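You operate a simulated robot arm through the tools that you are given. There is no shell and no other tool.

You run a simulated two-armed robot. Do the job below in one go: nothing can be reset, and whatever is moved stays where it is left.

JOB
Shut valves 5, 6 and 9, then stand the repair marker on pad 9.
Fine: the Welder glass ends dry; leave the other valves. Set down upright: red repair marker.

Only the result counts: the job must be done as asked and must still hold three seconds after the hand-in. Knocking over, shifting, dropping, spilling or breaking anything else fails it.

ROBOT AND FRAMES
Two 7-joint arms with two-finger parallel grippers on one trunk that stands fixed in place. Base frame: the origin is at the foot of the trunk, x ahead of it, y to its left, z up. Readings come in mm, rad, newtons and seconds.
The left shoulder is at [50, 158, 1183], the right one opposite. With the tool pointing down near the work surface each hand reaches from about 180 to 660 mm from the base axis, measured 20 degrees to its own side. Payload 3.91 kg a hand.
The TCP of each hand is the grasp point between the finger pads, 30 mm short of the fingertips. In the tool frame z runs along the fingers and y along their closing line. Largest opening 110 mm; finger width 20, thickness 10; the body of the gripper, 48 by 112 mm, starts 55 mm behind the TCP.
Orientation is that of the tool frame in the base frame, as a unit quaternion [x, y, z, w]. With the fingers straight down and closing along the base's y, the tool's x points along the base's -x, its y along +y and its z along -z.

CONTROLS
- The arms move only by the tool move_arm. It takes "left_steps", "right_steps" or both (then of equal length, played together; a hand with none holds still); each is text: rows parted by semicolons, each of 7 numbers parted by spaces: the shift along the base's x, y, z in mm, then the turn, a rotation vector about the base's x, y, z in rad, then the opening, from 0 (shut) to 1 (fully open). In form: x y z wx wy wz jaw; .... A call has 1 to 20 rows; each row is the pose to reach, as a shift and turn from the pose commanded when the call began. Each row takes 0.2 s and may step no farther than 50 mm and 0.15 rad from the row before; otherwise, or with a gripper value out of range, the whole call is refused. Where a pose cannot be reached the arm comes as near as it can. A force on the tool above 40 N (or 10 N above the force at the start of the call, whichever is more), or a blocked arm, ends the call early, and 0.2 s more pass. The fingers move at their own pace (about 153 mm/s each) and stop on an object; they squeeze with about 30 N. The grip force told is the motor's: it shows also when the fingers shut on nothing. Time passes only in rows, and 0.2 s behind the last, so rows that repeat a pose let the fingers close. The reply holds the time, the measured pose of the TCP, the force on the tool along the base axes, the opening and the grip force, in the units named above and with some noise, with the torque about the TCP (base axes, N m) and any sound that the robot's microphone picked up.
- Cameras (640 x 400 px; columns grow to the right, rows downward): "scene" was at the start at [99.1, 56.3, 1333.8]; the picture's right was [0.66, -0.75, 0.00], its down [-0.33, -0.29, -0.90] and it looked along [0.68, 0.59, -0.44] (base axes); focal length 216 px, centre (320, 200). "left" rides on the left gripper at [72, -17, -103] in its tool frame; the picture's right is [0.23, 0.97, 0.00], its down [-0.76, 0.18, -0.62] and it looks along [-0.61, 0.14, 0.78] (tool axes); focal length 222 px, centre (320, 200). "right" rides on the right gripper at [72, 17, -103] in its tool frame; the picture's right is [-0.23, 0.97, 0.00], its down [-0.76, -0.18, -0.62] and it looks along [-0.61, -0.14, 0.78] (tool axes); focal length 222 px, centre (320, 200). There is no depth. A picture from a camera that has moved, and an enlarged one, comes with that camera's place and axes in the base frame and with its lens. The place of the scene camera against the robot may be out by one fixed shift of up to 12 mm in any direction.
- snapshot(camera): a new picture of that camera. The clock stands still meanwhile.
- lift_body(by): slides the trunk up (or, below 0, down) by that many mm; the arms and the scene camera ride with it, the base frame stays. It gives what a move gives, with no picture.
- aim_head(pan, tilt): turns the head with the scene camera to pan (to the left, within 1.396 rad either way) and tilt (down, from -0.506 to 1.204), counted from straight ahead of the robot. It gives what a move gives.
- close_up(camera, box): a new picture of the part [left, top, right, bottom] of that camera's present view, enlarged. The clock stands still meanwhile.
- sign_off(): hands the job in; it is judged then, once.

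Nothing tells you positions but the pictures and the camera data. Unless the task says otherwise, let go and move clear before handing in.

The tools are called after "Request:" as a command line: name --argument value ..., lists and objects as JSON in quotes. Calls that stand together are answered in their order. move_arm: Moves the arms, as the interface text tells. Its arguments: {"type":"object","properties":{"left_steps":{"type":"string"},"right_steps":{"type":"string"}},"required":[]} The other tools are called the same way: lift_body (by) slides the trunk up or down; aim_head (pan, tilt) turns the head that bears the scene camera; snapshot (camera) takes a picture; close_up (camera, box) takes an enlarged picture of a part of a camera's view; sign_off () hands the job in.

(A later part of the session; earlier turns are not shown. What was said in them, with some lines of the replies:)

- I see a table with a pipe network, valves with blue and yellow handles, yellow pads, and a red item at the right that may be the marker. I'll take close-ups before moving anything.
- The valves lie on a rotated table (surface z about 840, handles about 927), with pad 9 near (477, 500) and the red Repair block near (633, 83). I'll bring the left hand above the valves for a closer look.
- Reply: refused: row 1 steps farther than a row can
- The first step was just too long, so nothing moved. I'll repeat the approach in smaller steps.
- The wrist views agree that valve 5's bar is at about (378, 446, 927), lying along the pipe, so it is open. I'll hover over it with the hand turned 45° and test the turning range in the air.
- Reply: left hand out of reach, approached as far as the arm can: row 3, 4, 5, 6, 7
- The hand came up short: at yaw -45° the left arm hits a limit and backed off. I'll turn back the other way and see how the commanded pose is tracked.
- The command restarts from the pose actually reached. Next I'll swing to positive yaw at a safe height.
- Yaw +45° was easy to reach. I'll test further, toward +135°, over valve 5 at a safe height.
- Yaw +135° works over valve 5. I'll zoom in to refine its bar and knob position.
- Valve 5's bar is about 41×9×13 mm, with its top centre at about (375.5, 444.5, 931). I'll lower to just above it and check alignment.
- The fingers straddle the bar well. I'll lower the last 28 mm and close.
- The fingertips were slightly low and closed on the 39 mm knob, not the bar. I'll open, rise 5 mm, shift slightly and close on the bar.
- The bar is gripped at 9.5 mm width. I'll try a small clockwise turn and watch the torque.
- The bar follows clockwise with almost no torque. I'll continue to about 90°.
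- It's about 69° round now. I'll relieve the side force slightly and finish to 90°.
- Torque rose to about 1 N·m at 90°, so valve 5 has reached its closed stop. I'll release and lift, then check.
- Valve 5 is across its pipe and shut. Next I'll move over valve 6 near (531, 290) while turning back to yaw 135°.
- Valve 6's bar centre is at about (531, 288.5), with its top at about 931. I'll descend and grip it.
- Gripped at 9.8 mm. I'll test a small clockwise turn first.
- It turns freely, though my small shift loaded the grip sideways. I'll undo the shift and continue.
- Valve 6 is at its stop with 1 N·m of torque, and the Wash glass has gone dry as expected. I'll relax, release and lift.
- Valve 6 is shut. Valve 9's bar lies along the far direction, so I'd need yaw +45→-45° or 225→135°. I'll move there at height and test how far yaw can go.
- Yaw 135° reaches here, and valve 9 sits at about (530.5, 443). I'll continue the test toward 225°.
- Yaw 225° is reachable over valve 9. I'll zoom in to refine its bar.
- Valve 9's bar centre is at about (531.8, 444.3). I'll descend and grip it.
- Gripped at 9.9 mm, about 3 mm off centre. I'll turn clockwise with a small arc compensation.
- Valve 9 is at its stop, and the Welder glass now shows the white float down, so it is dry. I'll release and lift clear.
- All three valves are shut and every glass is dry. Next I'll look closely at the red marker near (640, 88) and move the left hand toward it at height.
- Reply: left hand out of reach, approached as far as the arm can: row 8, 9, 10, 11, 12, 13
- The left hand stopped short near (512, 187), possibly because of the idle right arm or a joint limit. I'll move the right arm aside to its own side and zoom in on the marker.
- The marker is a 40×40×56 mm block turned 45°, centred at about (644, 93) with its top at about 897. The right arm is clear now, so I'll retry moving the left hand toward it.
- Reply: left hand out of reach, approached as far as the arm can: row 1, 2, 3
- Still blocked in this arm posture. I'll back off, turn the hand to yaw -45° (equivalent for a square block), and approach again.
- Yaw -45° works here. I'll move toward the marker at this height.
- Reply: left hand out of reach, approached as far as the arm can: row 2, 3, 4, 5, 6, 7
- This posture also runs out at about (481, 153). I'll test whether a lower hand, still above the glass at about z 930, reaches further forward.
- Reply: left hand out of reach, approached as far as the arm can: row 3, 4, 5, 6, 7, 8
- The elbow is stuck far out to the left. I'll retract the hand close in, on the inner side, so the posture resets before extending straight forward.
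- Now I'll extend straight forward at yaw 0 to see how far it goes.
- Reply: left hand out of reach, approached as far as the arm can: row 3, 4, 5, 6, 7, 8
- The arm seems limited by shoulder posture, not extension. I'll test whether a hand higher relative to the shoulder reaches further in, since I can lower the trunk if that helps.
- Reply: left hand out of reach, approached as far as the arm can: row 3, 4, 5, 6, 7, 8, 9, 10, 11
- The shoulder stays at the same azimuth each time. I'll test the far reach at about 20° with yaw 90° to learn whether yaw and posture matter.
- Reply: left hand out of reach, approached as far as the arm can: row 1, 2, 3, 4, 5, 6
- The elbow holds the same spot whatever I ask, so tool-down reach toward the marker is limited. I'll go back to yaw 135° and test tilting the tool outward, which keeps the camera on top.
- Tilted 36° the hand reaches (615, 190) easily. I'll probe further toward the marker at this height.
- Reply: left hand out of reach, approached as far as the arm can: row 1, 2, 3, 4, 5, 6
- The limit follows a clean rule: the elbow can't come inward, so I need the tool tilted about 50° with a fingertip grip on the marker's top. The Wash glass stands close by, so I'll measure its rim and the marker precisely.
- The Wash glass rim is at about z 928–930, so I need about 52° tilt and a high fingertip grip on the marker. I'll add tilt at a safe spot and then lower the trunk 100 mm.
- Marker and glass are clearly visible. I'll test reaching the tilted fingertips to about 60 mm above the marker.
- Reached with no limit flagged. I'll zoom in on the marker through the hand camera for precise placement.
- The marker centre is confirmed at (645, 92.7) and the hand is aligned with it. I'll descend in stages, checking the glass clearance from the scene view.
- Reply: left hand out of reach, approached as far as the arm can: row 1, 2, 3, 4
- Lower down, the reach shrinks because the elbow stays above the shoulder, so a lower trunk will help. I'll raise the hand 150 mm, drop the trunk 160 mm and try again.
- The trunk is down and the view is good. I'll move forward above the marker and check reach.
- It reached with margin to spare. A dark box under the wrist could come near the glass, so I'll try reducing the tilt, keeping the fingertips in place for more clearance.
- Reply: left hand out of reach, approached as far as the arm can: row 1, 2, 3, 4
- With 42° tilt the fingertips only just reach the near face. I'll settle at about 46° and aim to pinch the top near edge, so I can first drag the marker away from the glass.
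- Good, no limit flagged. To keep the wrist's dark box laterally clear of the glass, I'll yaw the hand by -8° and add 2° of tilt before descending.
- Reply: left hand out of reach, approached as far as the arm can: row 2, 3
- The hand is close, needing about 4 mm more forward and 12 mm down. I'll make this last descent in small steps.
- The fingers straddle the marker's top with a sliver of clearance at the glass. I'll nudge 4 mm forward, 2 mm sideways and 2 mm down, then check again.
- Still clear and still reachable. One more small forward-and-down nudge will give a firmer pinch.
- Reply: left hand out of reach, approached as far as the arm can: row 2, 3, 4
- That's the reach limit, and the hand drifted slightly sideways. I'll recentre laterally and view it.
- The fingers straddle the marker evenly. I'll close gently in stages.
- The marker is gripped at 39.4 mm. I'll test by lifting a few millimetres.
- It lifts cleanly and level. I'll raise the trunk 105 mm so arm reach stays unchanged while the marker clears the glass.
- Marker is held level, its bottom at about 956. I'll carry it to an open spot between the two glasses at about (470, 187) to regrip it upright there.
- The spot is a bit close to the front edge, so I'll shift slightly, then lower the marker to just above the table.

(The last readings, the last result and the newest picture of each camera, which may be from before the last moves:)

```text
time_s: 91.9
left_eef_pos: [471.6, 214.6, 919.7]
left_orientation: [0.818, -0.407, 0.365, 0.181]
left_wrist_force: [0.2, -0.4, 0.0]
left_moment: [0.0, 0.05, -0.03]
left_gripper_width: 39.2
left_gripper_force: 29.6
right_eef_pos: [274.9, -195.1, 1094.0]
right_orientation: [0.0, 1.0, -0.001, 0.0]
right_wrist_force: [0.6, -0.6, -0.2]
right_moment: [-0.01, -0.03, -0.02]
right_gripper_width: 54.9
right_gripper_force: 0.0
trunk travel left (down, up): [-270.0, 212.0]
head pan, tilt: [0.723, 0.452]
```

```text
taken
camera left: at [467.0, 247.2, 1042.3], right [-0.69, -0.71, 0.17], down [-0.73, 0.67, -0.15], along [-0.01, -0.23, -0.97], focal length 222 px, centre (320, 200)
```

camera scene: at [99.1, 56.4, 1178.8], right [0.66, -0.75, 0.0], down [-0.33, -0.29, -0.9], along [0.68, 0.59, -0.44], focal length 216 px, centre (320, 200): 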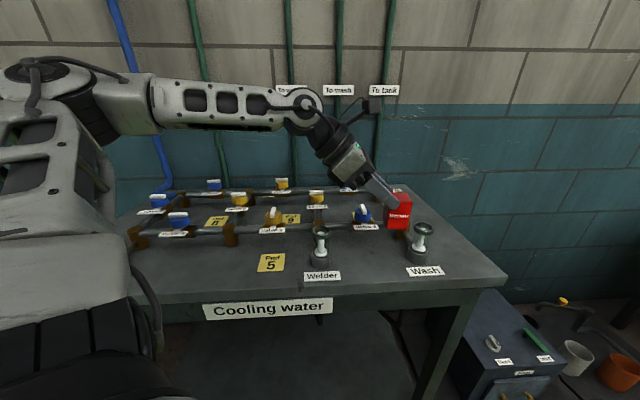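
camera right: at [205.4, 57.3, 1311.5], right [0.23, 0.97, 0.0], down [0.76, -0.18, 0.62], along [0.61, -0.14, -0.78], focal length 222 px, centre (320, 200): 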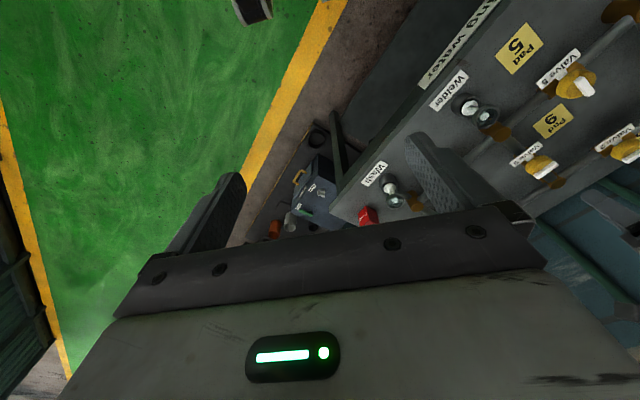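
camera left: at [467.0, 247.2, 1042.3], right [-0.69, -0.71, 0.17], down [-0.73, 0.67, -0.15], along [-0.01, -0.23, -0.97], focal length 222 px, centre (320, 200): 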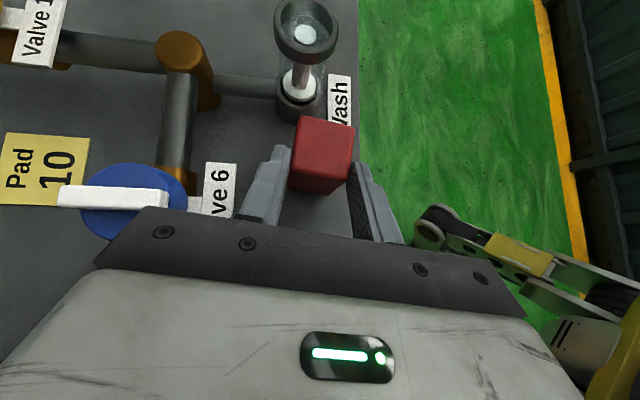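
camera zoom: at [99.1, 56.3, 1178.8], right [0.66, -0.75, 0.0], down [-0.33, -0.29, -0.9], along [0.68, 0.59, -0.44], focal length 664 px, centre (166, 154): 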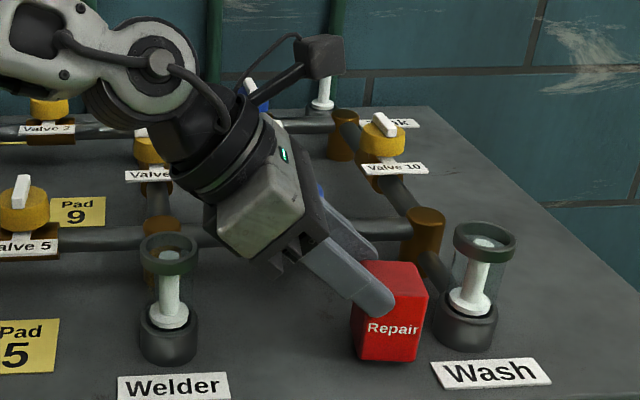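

About 8 mm above the table, clear of everything. I'll lower gently until it touches.

Request:
move_arm --left_steps "0 0 -3 0 0 0 0; 0 0 -5 0 0 0 0; 0 0 -7 0 0 0 0; 0 0 -8 0 0 0 0; 0 0 -8 0 0 0 0"

Request:
close_up --camera "scene" --box '[350, 200, 430, 280]'

```text
time_s: 93.1
left_eef_pos: [470.6, 214.2, 912.2]
left_orientation: [0.818, -0.407, 0.365, 0.181]
left_wrist_force: [0.7, -0.2, -0.2]
left_moment: [0.05, 0.04, -0.03]
left_gripper_width: 39.1
left_gripper_force: 29.6
right_eef_pos: [275.0, -194.7, 1092.9]
right_orientation: [0.0, 1.0, 0.0, -0.001]
right_wrist_force: [1.0, 1.6, 1.1]
right_moment: [-0.01, -0.02, 0.0]
right_gripper_width: 54.7
right_gripper_force: 0.1
trunk travel left (down, up): [-270.0, 212.0]
head pan, tilt: [0.723, 0.452]
```

```text
5.00 times, centred on (390, 240) of scene
camera zoom: at [99.1, 56.3, 1178.8], right [0.66, -0.75, 0.0], down [-0.33, -0.29, -0.9], along [0.68, 0.59, -0.44], focal length 1080 px, centre (-30, 0)
```

zoom: 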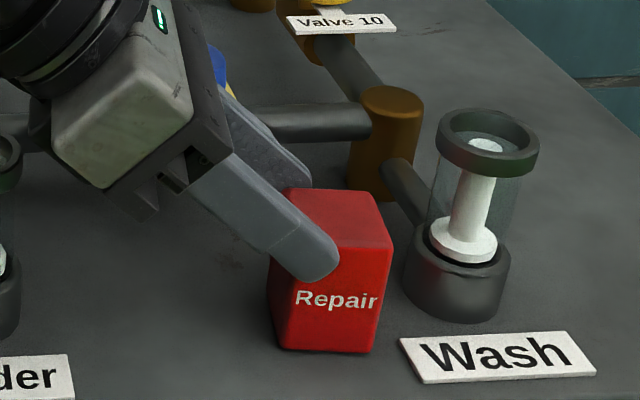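

Request:
move_arm --left_steps "0 0 -0.7 0 0 0 0; 0 0 -1.4 0 0 0 0; 0 0 -1.4 0 0 0 0"

```text
time_s: 93.9
left_eef_pos: [470.1, 214.5, 911.2]
left_orientation: [0.817, -0.407, 0.366, 0.181]
left_wrist_force: [-0.3, 0.2, 4.4]
left_moment: [-0.06, 0.04, 0.02]
left_gripper_width: 39.2
left_gripper_force: 29.9
right_eef_pos: [275.6, -194.8, 1094.1]
right_orientation: [0.001, 1.0, 0.001, 0.0]
right_wrist_force: [-0.8, 0.6, 0.1]
right_moment: [-0.01, 0.03, 0.02]
right_gripper_width: 55.0
right_gripper_force: 0.1
trunk travel left (down, up): [-270.0, 212.0]
head pan, tilt: [0.723, 0.452]
```

Contact felt at 4.4 N. I'll release and lift straight up.

Request:
move_arm --left_steps "0 0 0 0 0 0 0.38; 0 0 0 0 0 0 0.45; 0 0 0 0 0 0 0.6; 0 0 0 0 0 0 0.6; 0 0 15 0 0 0 0.6; 0 0 50 0 0 0 0.6; 0 0 90 0 0 0 0.6; 0 0 120 0 0 0 0.6; 0 0 120 0 0 0 0.6"

Request:
close_up --camera "scene" --box '[350, 200, 430, 280]'

Request:
snapshot --camera "left"

```text
time_s: 95.9
left_eef_pos: [467.7, 211.5, 1029.2]
left_orientation: [0.817, -0.408, 0.365, 0.181]
left_wrist_force: [-0.4, 0.2, -0.3]
left_moment: [0.01, -0.04, -0.01]
left_gripper_width: 65.9
left_gripper_force: 0.1
right_eef_pos: [274.9, -195.0, 1093.0]
right_orientation: [0.0, 1.0, 0.0, 0.0]
right_wrist_force: [-0.5, 0.1, 0.2]
right_moment: [0.02, -0.01, 0.0]
right_gripper_width: 54.8
right_gripper_force: 0.0
trunk travel left (down, up): [-270.0, 212.0]
head pan, tilt: [0.723, 0.452]
```

```text
5.00 times, centred on (390, 240) of scene
camera zoom: at [99.0, 56.3, 1178.8], right [0.66, -0.75, 0.0], down [-0.33, -0.29, -0.9], along [0.68, 0.59, -0.44], focal length 1080 px, centre (-30, 0)
```

zoom: 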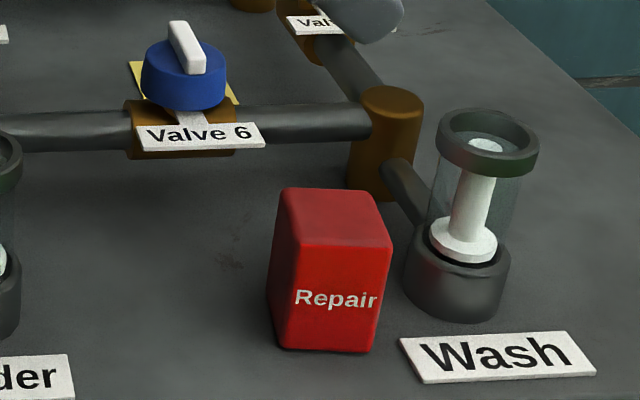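

```text
taken
camera left: at [464.2, 244.8, 1152.3], right [-0.69, -0.71, 0.17], down [-0.73, 0.67, -0.15], along [-0.01, -0.23, -0.97], focal length 222 px, centre (320, 200)
```

left: 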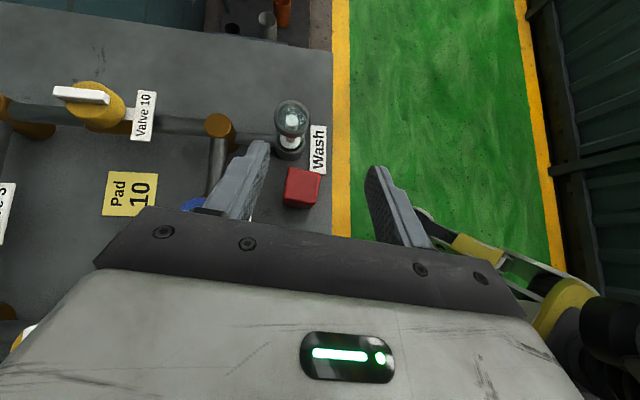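

The marker stands upright at the interim spot. I'll straighten the tool to point down and hover over the marker.

Request:
move_arm --left_steps "0 0 10 0.11 0.083 0 0.6; 4 -4 10 0.22 0.166 0 0.6; 8 -8 10 0.33 0.25 0 0.6; 12 -12 10 0.44 0.333 0 0.6; 16 -16 10 0.55 0.416 0 0.6; 20 -20 5 0.669 0.504 0 0.6; 22 -22 0 0.669 0.504 0 0.6; 22 -22 0 0.669 0.504 0 0.6"

Request:
snapshot --camera "left"

Request:
snapshot --camera "scene"

```text
time_s: 97.7
left_eef_pos: [491.8, 190.1, 1030.7]
left_orientation: [0.895, -0.446, 0.001, 0.0]
left_wrist_force: [-0.6, 0.2, 0.2]
left_moment: [-0.03, 0.03, 0.01]
left_gripper_width: 65.9
left_gripper_force: 0.0
right_eef_pos: [276.1, -194.7, 1093.7]
right_orientation: [0.0, 1.0, 0.0, 0.001]
right_wrist_force: [0.0, -0.4, -0.8]
right_moment: [-0.01, -0.01, 0.02]
right_gripper_width: 55.2
right_gripper_force: 0.0
trunk travel left (down, up): [-270.0, 212.0]
head pan, tilt: [0.723, 0.452]
```

```text
taken
camera left: at [549.0, 143.8, 1134.4], right [-0.64, -0.77, 0.0], down [-0.6, 0.5, 0.62], along [-0.48, 0.4, -0.78], focal length 222 px, centre (320, 200)
```

left: 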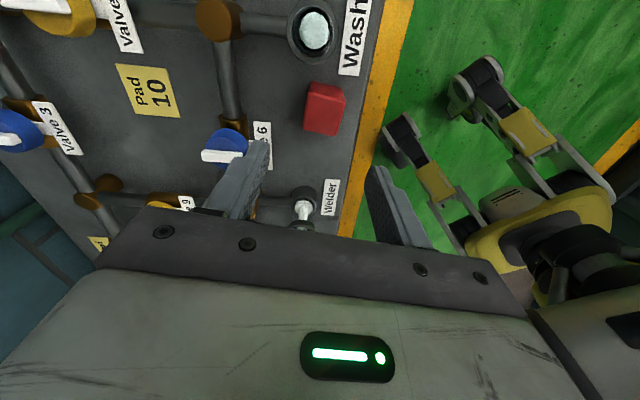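

```text
taken
camera scene: at [99.0, 56.3, 1178.8], right [0.66, -0.75, 0.0], down [-0.33, -0.29, -0.9], along [0.68, 0.59, -0.44], focal length 216 px, centre (320, 200)
```

scene: 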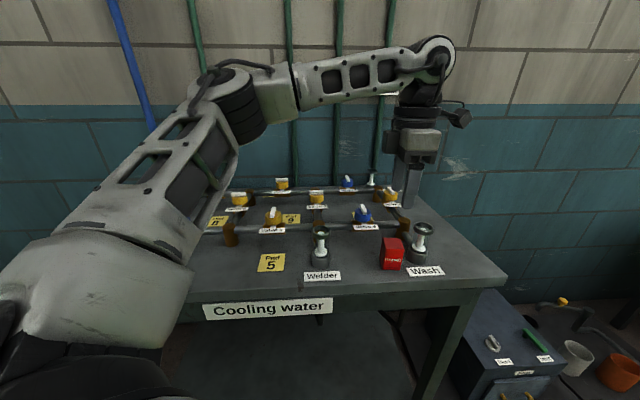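

Request:
close_up --camera "left" --box '[280, 70, 376, 150]'

```text
5.00 times, centred on (328, 110) of left
camera zoom: at [549.0, 143.8, 1134.4], right [-0.64, -0.77, 0.0], down [-0.6, 0.5, 0.62], along [-0.48, 0.4, -0.78], focal length 1111 px, centre (280, 650)
```

zoom: 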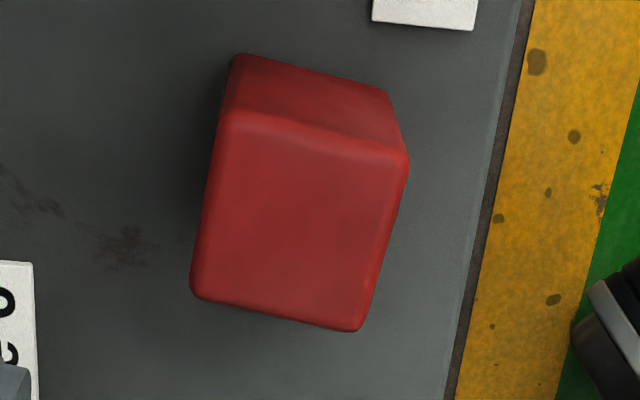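

The marker is at (488.4, 189.5), aligned with the hand. I'll descend tool-down and grip it at mid-height.

Request:
move_arm --left_steps "-2 -1 -40 0 0 0 0.6; -3.5 -1.7 -80 0 0 0 0.6; -3.5 -1.7 -110 0 0 0 0.6; -3.5 -1.7 -130 0 0 0 0.6; -3.5 -1.7 -130 0 0 0 0.6"

Request:
close_up --camera "left" --box '[240, 100, 400, 220]'

Request:
close_up --camera "scene" --box '[350, 180, 450, 280]'

```text
time_s: 98.9
left_eef_pos: [488.9, 191.6, 899.2]
left_orientation: [0.895, -0.446, 0.001, 0.0]
left_wrist_force: [0.7, -1.1, 0.4]
left_moment: [0.04, 0.0, -0.01]
left_gripper_width: 66.1
left_gripper_force: 0.2
right_eef_pos: [275.9, -194.4, 1093.7]
right_orientation: [0.0, 1.0, 0.001, 0.0]
right_wrist_force: [0.7, 0.2, -0.2]
right_moment: [-0.01, 0.02, 0.01]
right_gripper_width: 55.0
right_gripper_force: 0.1
trunk travel left (down, up): [-270.0, 212.0]
head pan, tilt: [0.723, 0.452]
```

```text
3.33 times, centred on (320, 160) of left
camera zoom: at [547.1, 144.6, 1003.5], right [-0.64, -0.77, 0.0], down [-0.6, 0.5, 0.62], along [-0.48, 0.4, -0.78], focal length 740 px, centre (320, 333)
```

zoom: 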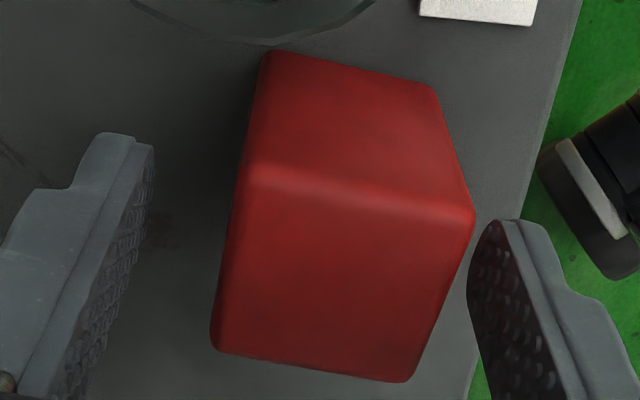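

```text
4.00 times, centred on (400, 230) of scene
camera zoom: at [99.1, 56.3, 1178.8], right [0.66, -0.75, 0.0], down [-0.33, -0.29, -0.9], along [0.68, 0.59, -0.44], focal length 864 px, centre (0, 80)
```

zoom: 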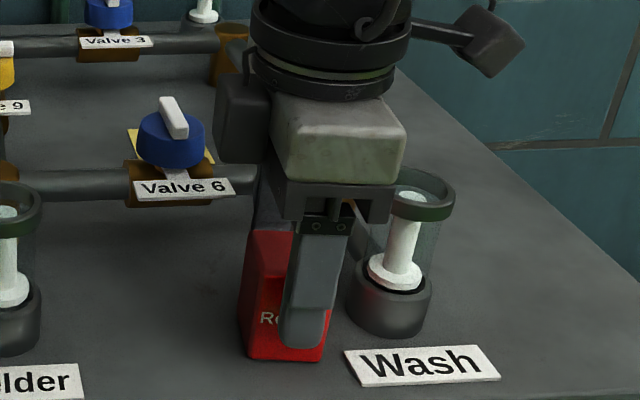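

Slight 2–3 mm lateral correction, then down to z 880 and close.

Request:
move_arm --left_steps "-1 -2.5 -5 0 0 0 0.6; -1 -2.5 -12 0 0 0 0.6; -1 -2.5 -19 0 0 0 0.6; -1 -2.5 -19 0 0 0 0.5; -1 -2.5 -19 0 0 0 0.42; -1 -2.5 -19 0 0 0 0.37; -1 -2.5 -19 0 0 0 0.3; -1 -2.5 -19 0 0 0 0.1; -1 -2.5 -19 0 0 0 0; -1 -2.5 -19 0 0 0 0"

Request:
close_up --camera "scene" --box '[350, 180, 450, 280]'

Request:
close_up --camera "left" --box '[240, 100, 400, 220]'

```text
time_s: 101.1
left_eef_pos: [487.2, 189.8, 881.2]
left_orientation: [0.895, -0.446, 0.001, -0.001]
left_wrist_force: [0.1, 0.1, -0.2]
left_moment: [0.01, 0.01, 0.02]
left_gripper_width: 39.9
left_gripper_force: 29.9
right_eef_pos: [276.5, -195.6, 1094.9]
right_orientation: [0.0, 1.0, 0.0, 0.0]
right_wrist_force: [0.4, -0.8, -0.1]
right_moment: [-0.02, 0.03, 0.02]
right_gripper_width: 54.9
right_gripper_force: 0.1
trunk travel left (down, up): [-270.0, 212.0]
head pan, tilt: [0.723, 0.452]
```

```text
4.00 times, centred on (400, 230) of scene
camera zoom: at [99.1, 56.3, 1178.8], right [0.66, -0.75, 0.0], down [-0.33, -0.29, -0.9], along [0.68, 0.59, -0.44], focal length 864 px, centre (0, 80)
```

zoom: 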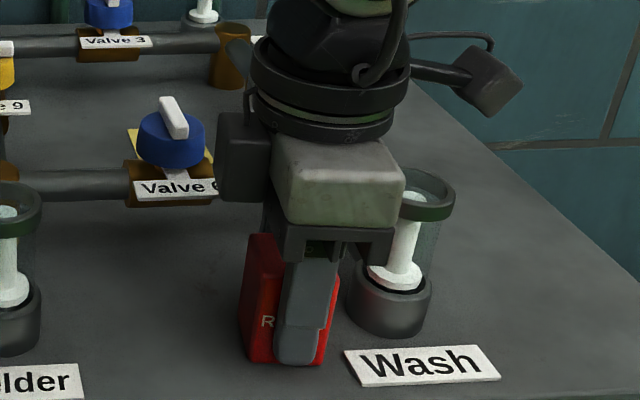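

```text
3.33 times, centred on (320, 160) of left
camera zoom: at [544.2, 140.3, 984.3], right [-0.64, -0.77, 0.0], down [-0.6, 0.5, 0.62], along [-0.48, 0.4, -0.78], focal length 740 px, centre (320, 333)
```

zoom: 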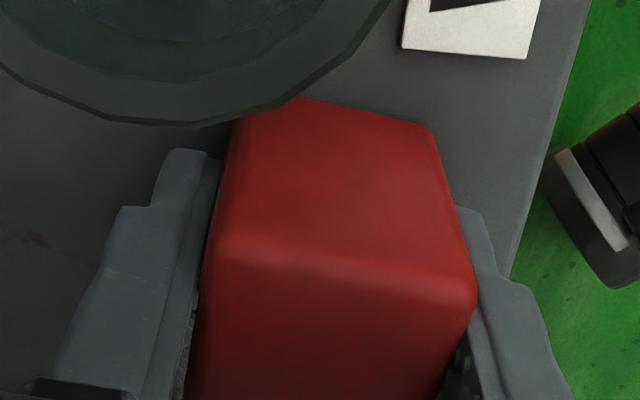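

Gripped firmly at 39.9 mm. I'll lift 120 mm, carry the marker to pad 9, and turn it 8° to line up with the table.

Request:
move_arm --left_steps "0 0 10 0 0 0 0; 0 0 40 0 0 0 0; 0 0 80 0 0 0 0; 0 0 120 0 0 0 0; 0 40 120 0 0 0.02 0; -2 80 120 0 0 0.04 0; -4 120 120 0 0 0.06 0; -6 160 120 0 0 0.08 0; -8 200 120 0 0 0.1 0; -9 240 120 0 0 0.12 0; -10 275 120 0 0 0.14 0; -10 300 120 0 0 0.14 0; -10 310 120 0 0 0.14 0; -10 310 120 0 0 0.14 0"

Request:
snapshot --camera "left"

Request:
close_up --camera "scene" --box '[220, 130, 380, 260]'

```text
time_s: 104.1
left_eef_pos: [476.1, 497.8, 1003.8]
left_orientation: [0.924, -0.382, 0.001, -0.001]
left_wrist_force: [0.6, 0.7, -1.2]
left_moment: [0.01, 0.0, 0.04]
left_gripper_width: 39.2
left_gripper_force: 30.0
right_eef_pos: [276.9, -195.5, 1092.4]
right_orientation: [0.001, 1.0, -0.001, 0.0]
right_wrist_force: [-0.7, -0.1, 0.1]
right_moment: [0.01, 0.01, 0.01]
right_gripper_width: 55.0
right_gripper_force: 0.1
trunk travel left (down, up): [-270.0, 212.0]
head pan, tilt: [0.723, 0.452]
```

```text
taken
camera left: at [538.3, 459.3, 1106.1], right [-0.53, -0.85, 0.0], down [-0.67, 0.41, 0.62], along [-0.53, 0.33, -0.78], focal length 222 px, centre (320, 200)
```

left: 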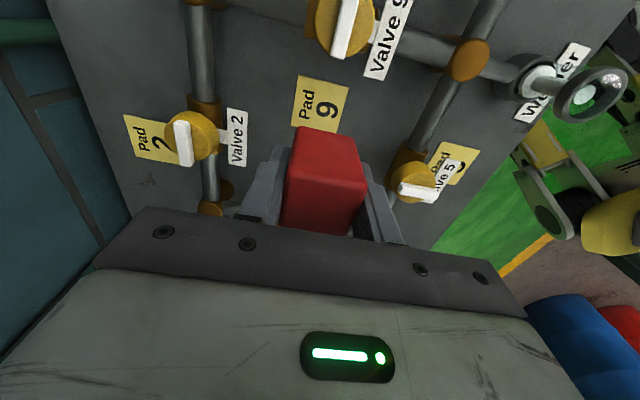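

```text
3.08 times, centred on (300, 195) of scene
camera zoom: at [99.1, 56.4, 1178.8], right [0.66, -0.75, 0.0], down [-0.33, -0.29, -0.9], along [0.68, 0.59, -0.44], focal length 664 px, centre (382, 215)
```

zoom: 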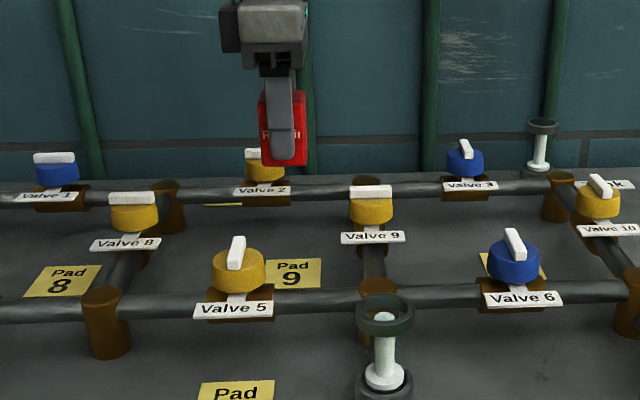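

Request:
close_up --camera "left" --box '[272, 65, 368, 145]'

```text
5.00 times, centred on (320, 105) of left
camera zoom: at [538.3, 459.3, 1106.1], right [-0.53, -0.85, 0.0], down [-0.67, 0.41, 0.62], along [-0.53, 0.33, -0.78], focal length 1111 px, centre (320, 675)
```

zoom: 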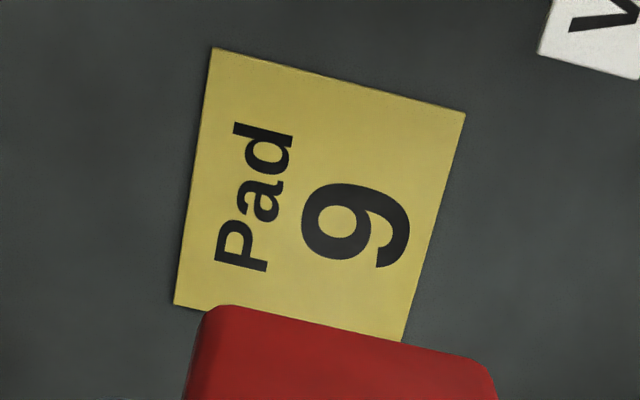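

Pad 9 is a 56 mm square centred at about (475.3, 501.3). I'll adjust slightly and lower the marker to just above the pad.

Request:
move_arm --left_steps "-0.5 2 -25 0 0 0 0; -1 3.3 -55 0 0 0 0; -1 3.3 -85 0 0 0 0; -1 3.3 -105 0 0 0 0; -1 3.3 -114 0 0 0 0; -1 3.3 -114 0 0 0 0"

Request:
close_up --camera "scene" --box '[220, 150, 350, 260]'

Request:
snapshot --camera "left"

```text
time_s: 105.5
left_eef_pos: [476.6, 502.4, 887.5]
left_orientation: [0.924, -0.382, 0.001, -0.001]
left_wrist_force: [0.4, 0.5, -1.3]
left_moment: [-0.04, 0.01, -0.04]
left_gripper_width: 39.4
left_gripper_force: 30.3
right_eef_pos: [275.5, -194.3, 1094.2]
right_orientation: [0.0, 1.0, 0.0, 0.0]
right_wrist_force: [0.6, 0.0, 0.4]
right_moment: [0.01, 0.03, -0.03]
right_gripper_width: 54.7
right_gripper_force: 0.1
trunk travel left (down, up): [-270.0, 212.0]
head pan, tilt: [0.723, 0.452]
```

```text
3.64 times, centred on (285, 205) of scene
camera zoom: at [99.1, 56.4, 1178.8], right [0.66, -0.75, 0.0], down [-0.33, -0.29, -0.9], along [0.68, 0.59, -0.44], focal length 785 px, centre (447, 182)
```

zoom: 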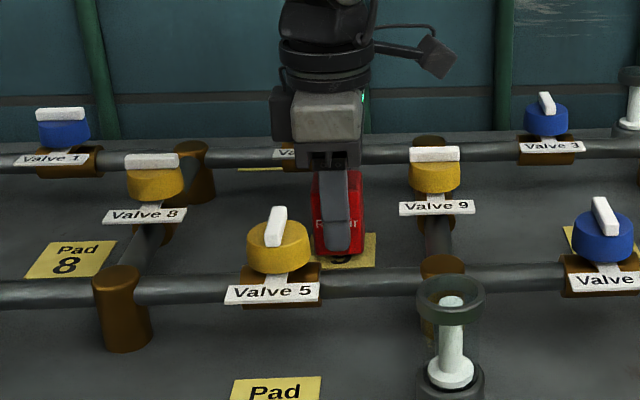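

```text
taken
camera left: at [538.9, 462.8, 990.7], right [-0.53, -0.85, 0.0], down [-0.67, 0.41, 0.62], along [-0.53, 0.33, -0.78], focal length 222 px, centre (320, 200)
```

left: 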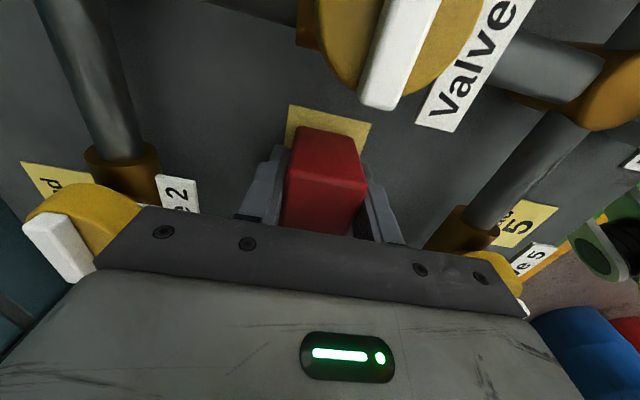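

The marker is centred over pad 9, about 6 mm up. I'll lower it gently to contact.

Request:
move_arm --left_steps "-0.5 -0.5 -2 0 0 0 0; -0.5 -0.5 -4 0 0 0 0; -0.5 -0.5 -5.5 0 0 0 0; -0.5 -0.5 -5.5 0 0 0 0"

```text
time_s: 106.5
left_eef_pos: [473.7, 502.1, 882.3]
left_orientation: [0.924, -0.383, 0.001, 0.0]
left_wrist_force: [0.6, 0.0, -0.8]
left_moment: [0.03, -0.04, 0.01]
left_gripper_width: 39.4
left_gripper_force: 30.1
right_eef_pos: [275.2, -195.4, 1092.9]
right_orientation: [0.0, 1.0, 0.0, 0.0]
right_wrist_force: [-0.3, -0.5, 0.7]
right_moment: [-0.01, 0.0, 0.03]
right_gripper_width: 55.1
right_gripper_force: 0.1
trunk travel left (down, up): [-270.0, 212.0]
head pan, tilt: [0.723, 0.452]
```

Request:
move_arm --left_steps "0 0 -0.7 0 0 0 0; 0 0 -1.4 0 0 0 0; 0 0 -1.4 0 0 0 0"

Request:
close_up --camera "scene" --box '[256, 180, 320, 240]'

```text
time_s: 107.3
left_eef_pos: [475.3, 501.0, 881.0]
left_orientation: [0.924, -0.382, 0.002, 0.0]
left_wrist_force: [0.5, -0.1, -0.5]
left_moment: [-0.02, -0.02, 0.01]
left_gripper_width: 39.4
left_gripper_force: 30.6
right_eef_pos: [275.2, -195.0, 1093.9]
right_orientation: [0.0, 1.0, 0.0, 0.0]
right_wrist_force: [0.3, 0.7, 0.1]
right_moment: [0.01, 0.02, 0.03]
right_gripper_width: 55.3
right_gripper_force: 0.1
trunk travel left (down, up): [-270.0, 212.0]
head pan, tilt: [0.723, 0.452]
```

```text
6.67 times, centred on (288, 210) of scene
camera zoom: at [99.1, 56.4, 1178.8], right [0.66, -0.75, 0.0], down [-0.33, -0.29, -0.9], along [0.68, 0.59, -0.44], focal length 1440 px, centre (533, 133)
```

zoom: 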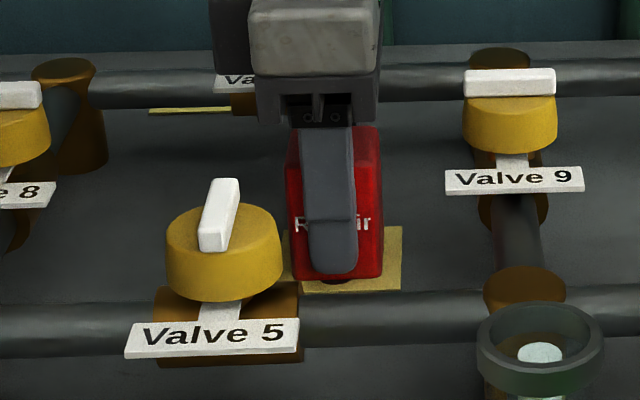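

Request:
move_arm --left_steps "0 0 -0.7 0 0 0 0; 0 0 -1.3 0 0 0 0; 0 0 -1.3 0 0 0 0"

```text
time_s: 108.1
left_eef_pos: [475.4, 501.7, 880.7]
left_orientation: [0.924, -0.383, 0.002, -0.001]
left_wrist_force: [-2.4, 0.3, 5.8]
left_moment: [-0.09, 0.17, -0.02]
left_gripper_width: 39.4
left_gripper_force: 29.9
right_eef_pos: [274.6, -195.2, 1094.0]
right_orientation: [0.001, 1.0, -0.001, 0.001]
right_wrist_force: [0.3, -0.1, -0.2]
right_moment: [0.01, 0.0, -0.01]
right_gripper_width: 54.9
right_gripper_force: 0.1
trunk travel left (down, up): [-270.0, 212.0]
head pan, tilt: [0.723, 0.452]
```

Contact is made at 5.8 N. I'll release and lift straight up.

Request:
move_arm --left_steps "0 0 0.5 0 0 0 0.38; 0 0 0.5 0 0 0 0.45; 0 0 0.5 0 0 0 0.6; 0 0 0.5 0 0 0 0.6; 0 0 20 0 0 0 0.6; 0 0 60 0 0 0 0.6; 0 0 105 0 0 0 0.6; 0 0 145 0 0 0 0.6; 0 0 145 0 0 0 0.6"

Request:
close_up --camera "scene" --box '[220, 150, 350, 260]'

Request:
snapshot --camera "left"

```text
time_s: 110.1
left_eef_pos: [471.1, 505.3, 1025.6]
left_orientation: [0.924, -0.382, 0.001, 0.0]
left_wrist_force: [0.2, -0.1, -0.1]
left_moment: [-0.02, -0.01, -0.01]
left_gripper_width: 66.1
left_gripper_force: 0.0
right_eef_pos: [276.5, -194.2, 1092.7]
right_orientation: [0.001, 1.0, -0.001, 0.001]
right_wrist_force: [0.2, -0.2, 0.0]
right_moment: [0.0, 0.02, 0.02]
right_gripper_width: 55.2
right_gripper_force: 0.0
trunk travel left (down, up): [-270.0, 212.0]
head pan, tilt: [0.723, 0.452]
```

```text
3.64 times, centred on (285, 205) of scene
camera zoom: at [99.1, 56.3, 1178.8], right [0.66, -0.75, 0.0], down [-0.33, -0.29, -0.9], along [0.68, 0.59, -0.44], focal length 785 px, centre (447, 182)
```

zoom: 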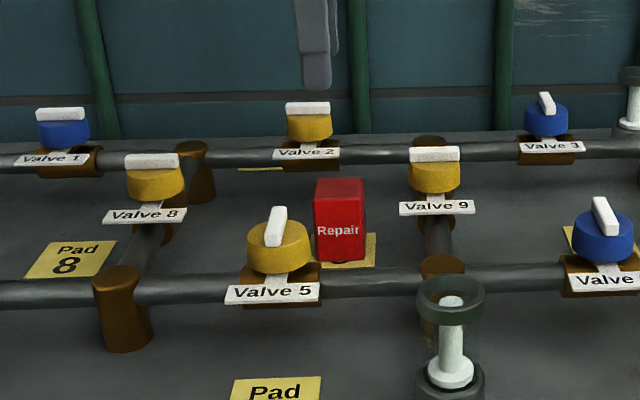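

```text
taken
camera left: at [535.3, 466.6, 1129.5], right [-0.53, -0.85, 0.0], down [-0.67, 0.41, 0.62], along [-0.53, 0.33, -0.78], focal length 222 px, centre (320, 200)
```

left: 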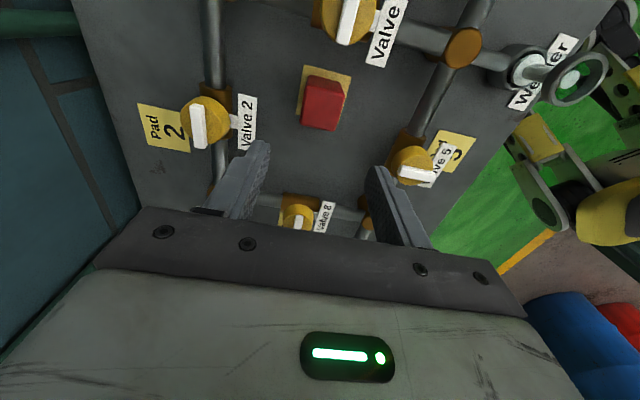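

The marker stands on pad 9. I'll zoom in to confirm placement and check all valves and glasses before handing in.

Request:
close_up --camera "left" --box '[272, 55, 368, 140]'

Request:
close_up --camera "scene" --box '[120, 140, 290, 250]'

Request:
close_up --camera "scene" --box '[270, 160, 450, 280]'

```text
4.71 times, centred on (320, 98) of left
camera zoom: at [535.3, 466.6, 1129.5], right [-0.53, -0.85, 0.0], down [-0.67, 0.41, 0.62], along [-0.53, 0.33, -0.78], focal length 1045 px, centre (320, 682)
```

zoom: 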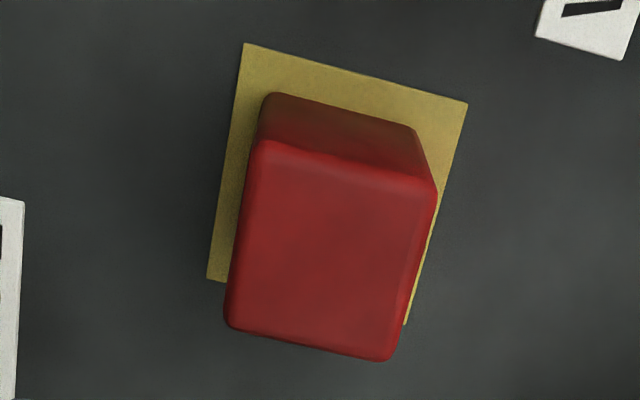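

```text
3.64 times, centred on (205, 195) of scene
camera zoom: at [99.1, 56.3, 1178.8], right [0.66, -0.75, 0.0], down [-0.33, -0.29, -0.9], along [0.68, 0.59, -0.44], focal length 785 px, centre (738, 218)
```

zoom: 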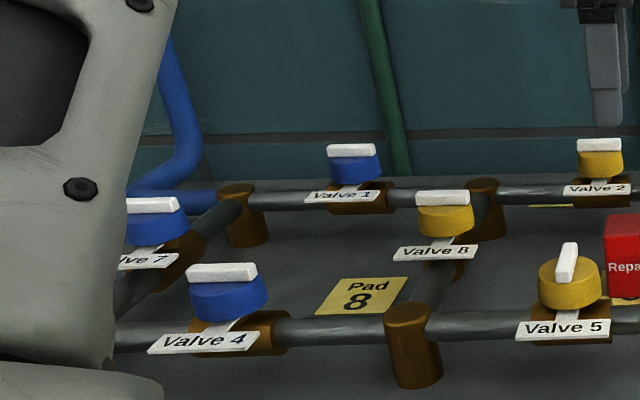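

```text
3.33 times, centred on (360, 220) of scene
camera zoom: at [99.1, 56.3, 1178.8], right [0.66, -0.75, 0.0], down [-0.33, -0.29, -0.9], along [0.68, 0.59, -0.44], focal length 720 px, centre (187, 133)
```

zoom: 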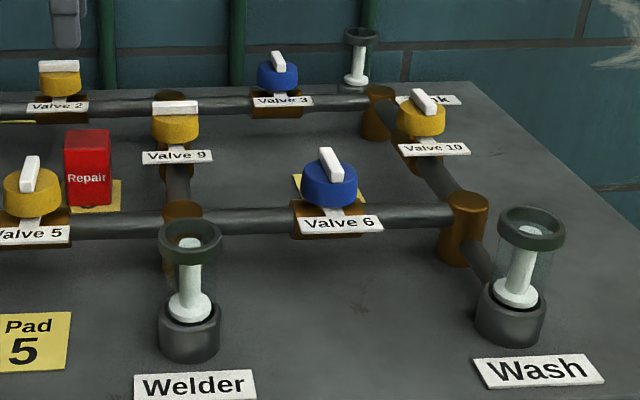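

The base sits fully on pad 9. Valves 5, 6 and 9 are across their pipes, the Welder glass is dry, and valves 1, 2, 3, 4, 7, 8 and 10 look unchanged. The hand is well clear, so I'm handing in.

Request:
sign_off

```text
The job is handed in.
```

The job is handed in. Valves 5, 6 and 9 are shut, and the red repair marker stands upright on pad 9. I don't have the judge's result.

- **Valves:** I turned valves 5, 6 and 9 clockwise to their stops, and each handle now lies across its pipe. In the last pictures valves 1, 2, 3, 4, 7, 8 and 10 look as they did at the start.
- **Glasses:** The Welder glass is dry. The Wash and Tank glasses also went dry along the way.
- **Marker:** The left arm could not reach the marker pointing straight down. I gripped it with the hand tilted, stood it on a free spot between the Welder and Wash glasses, then regripped it and set it on pad 9. Its base is fully on the pad, within about 3 mm of centre.
- **Trunk:** I lowered the trunk to reach the marker and left it 155 mm below its starting height.
- **Arms:** I moved the right arm out of the way to its own side. The left hand was about 100 mm above the marker at hand-in.
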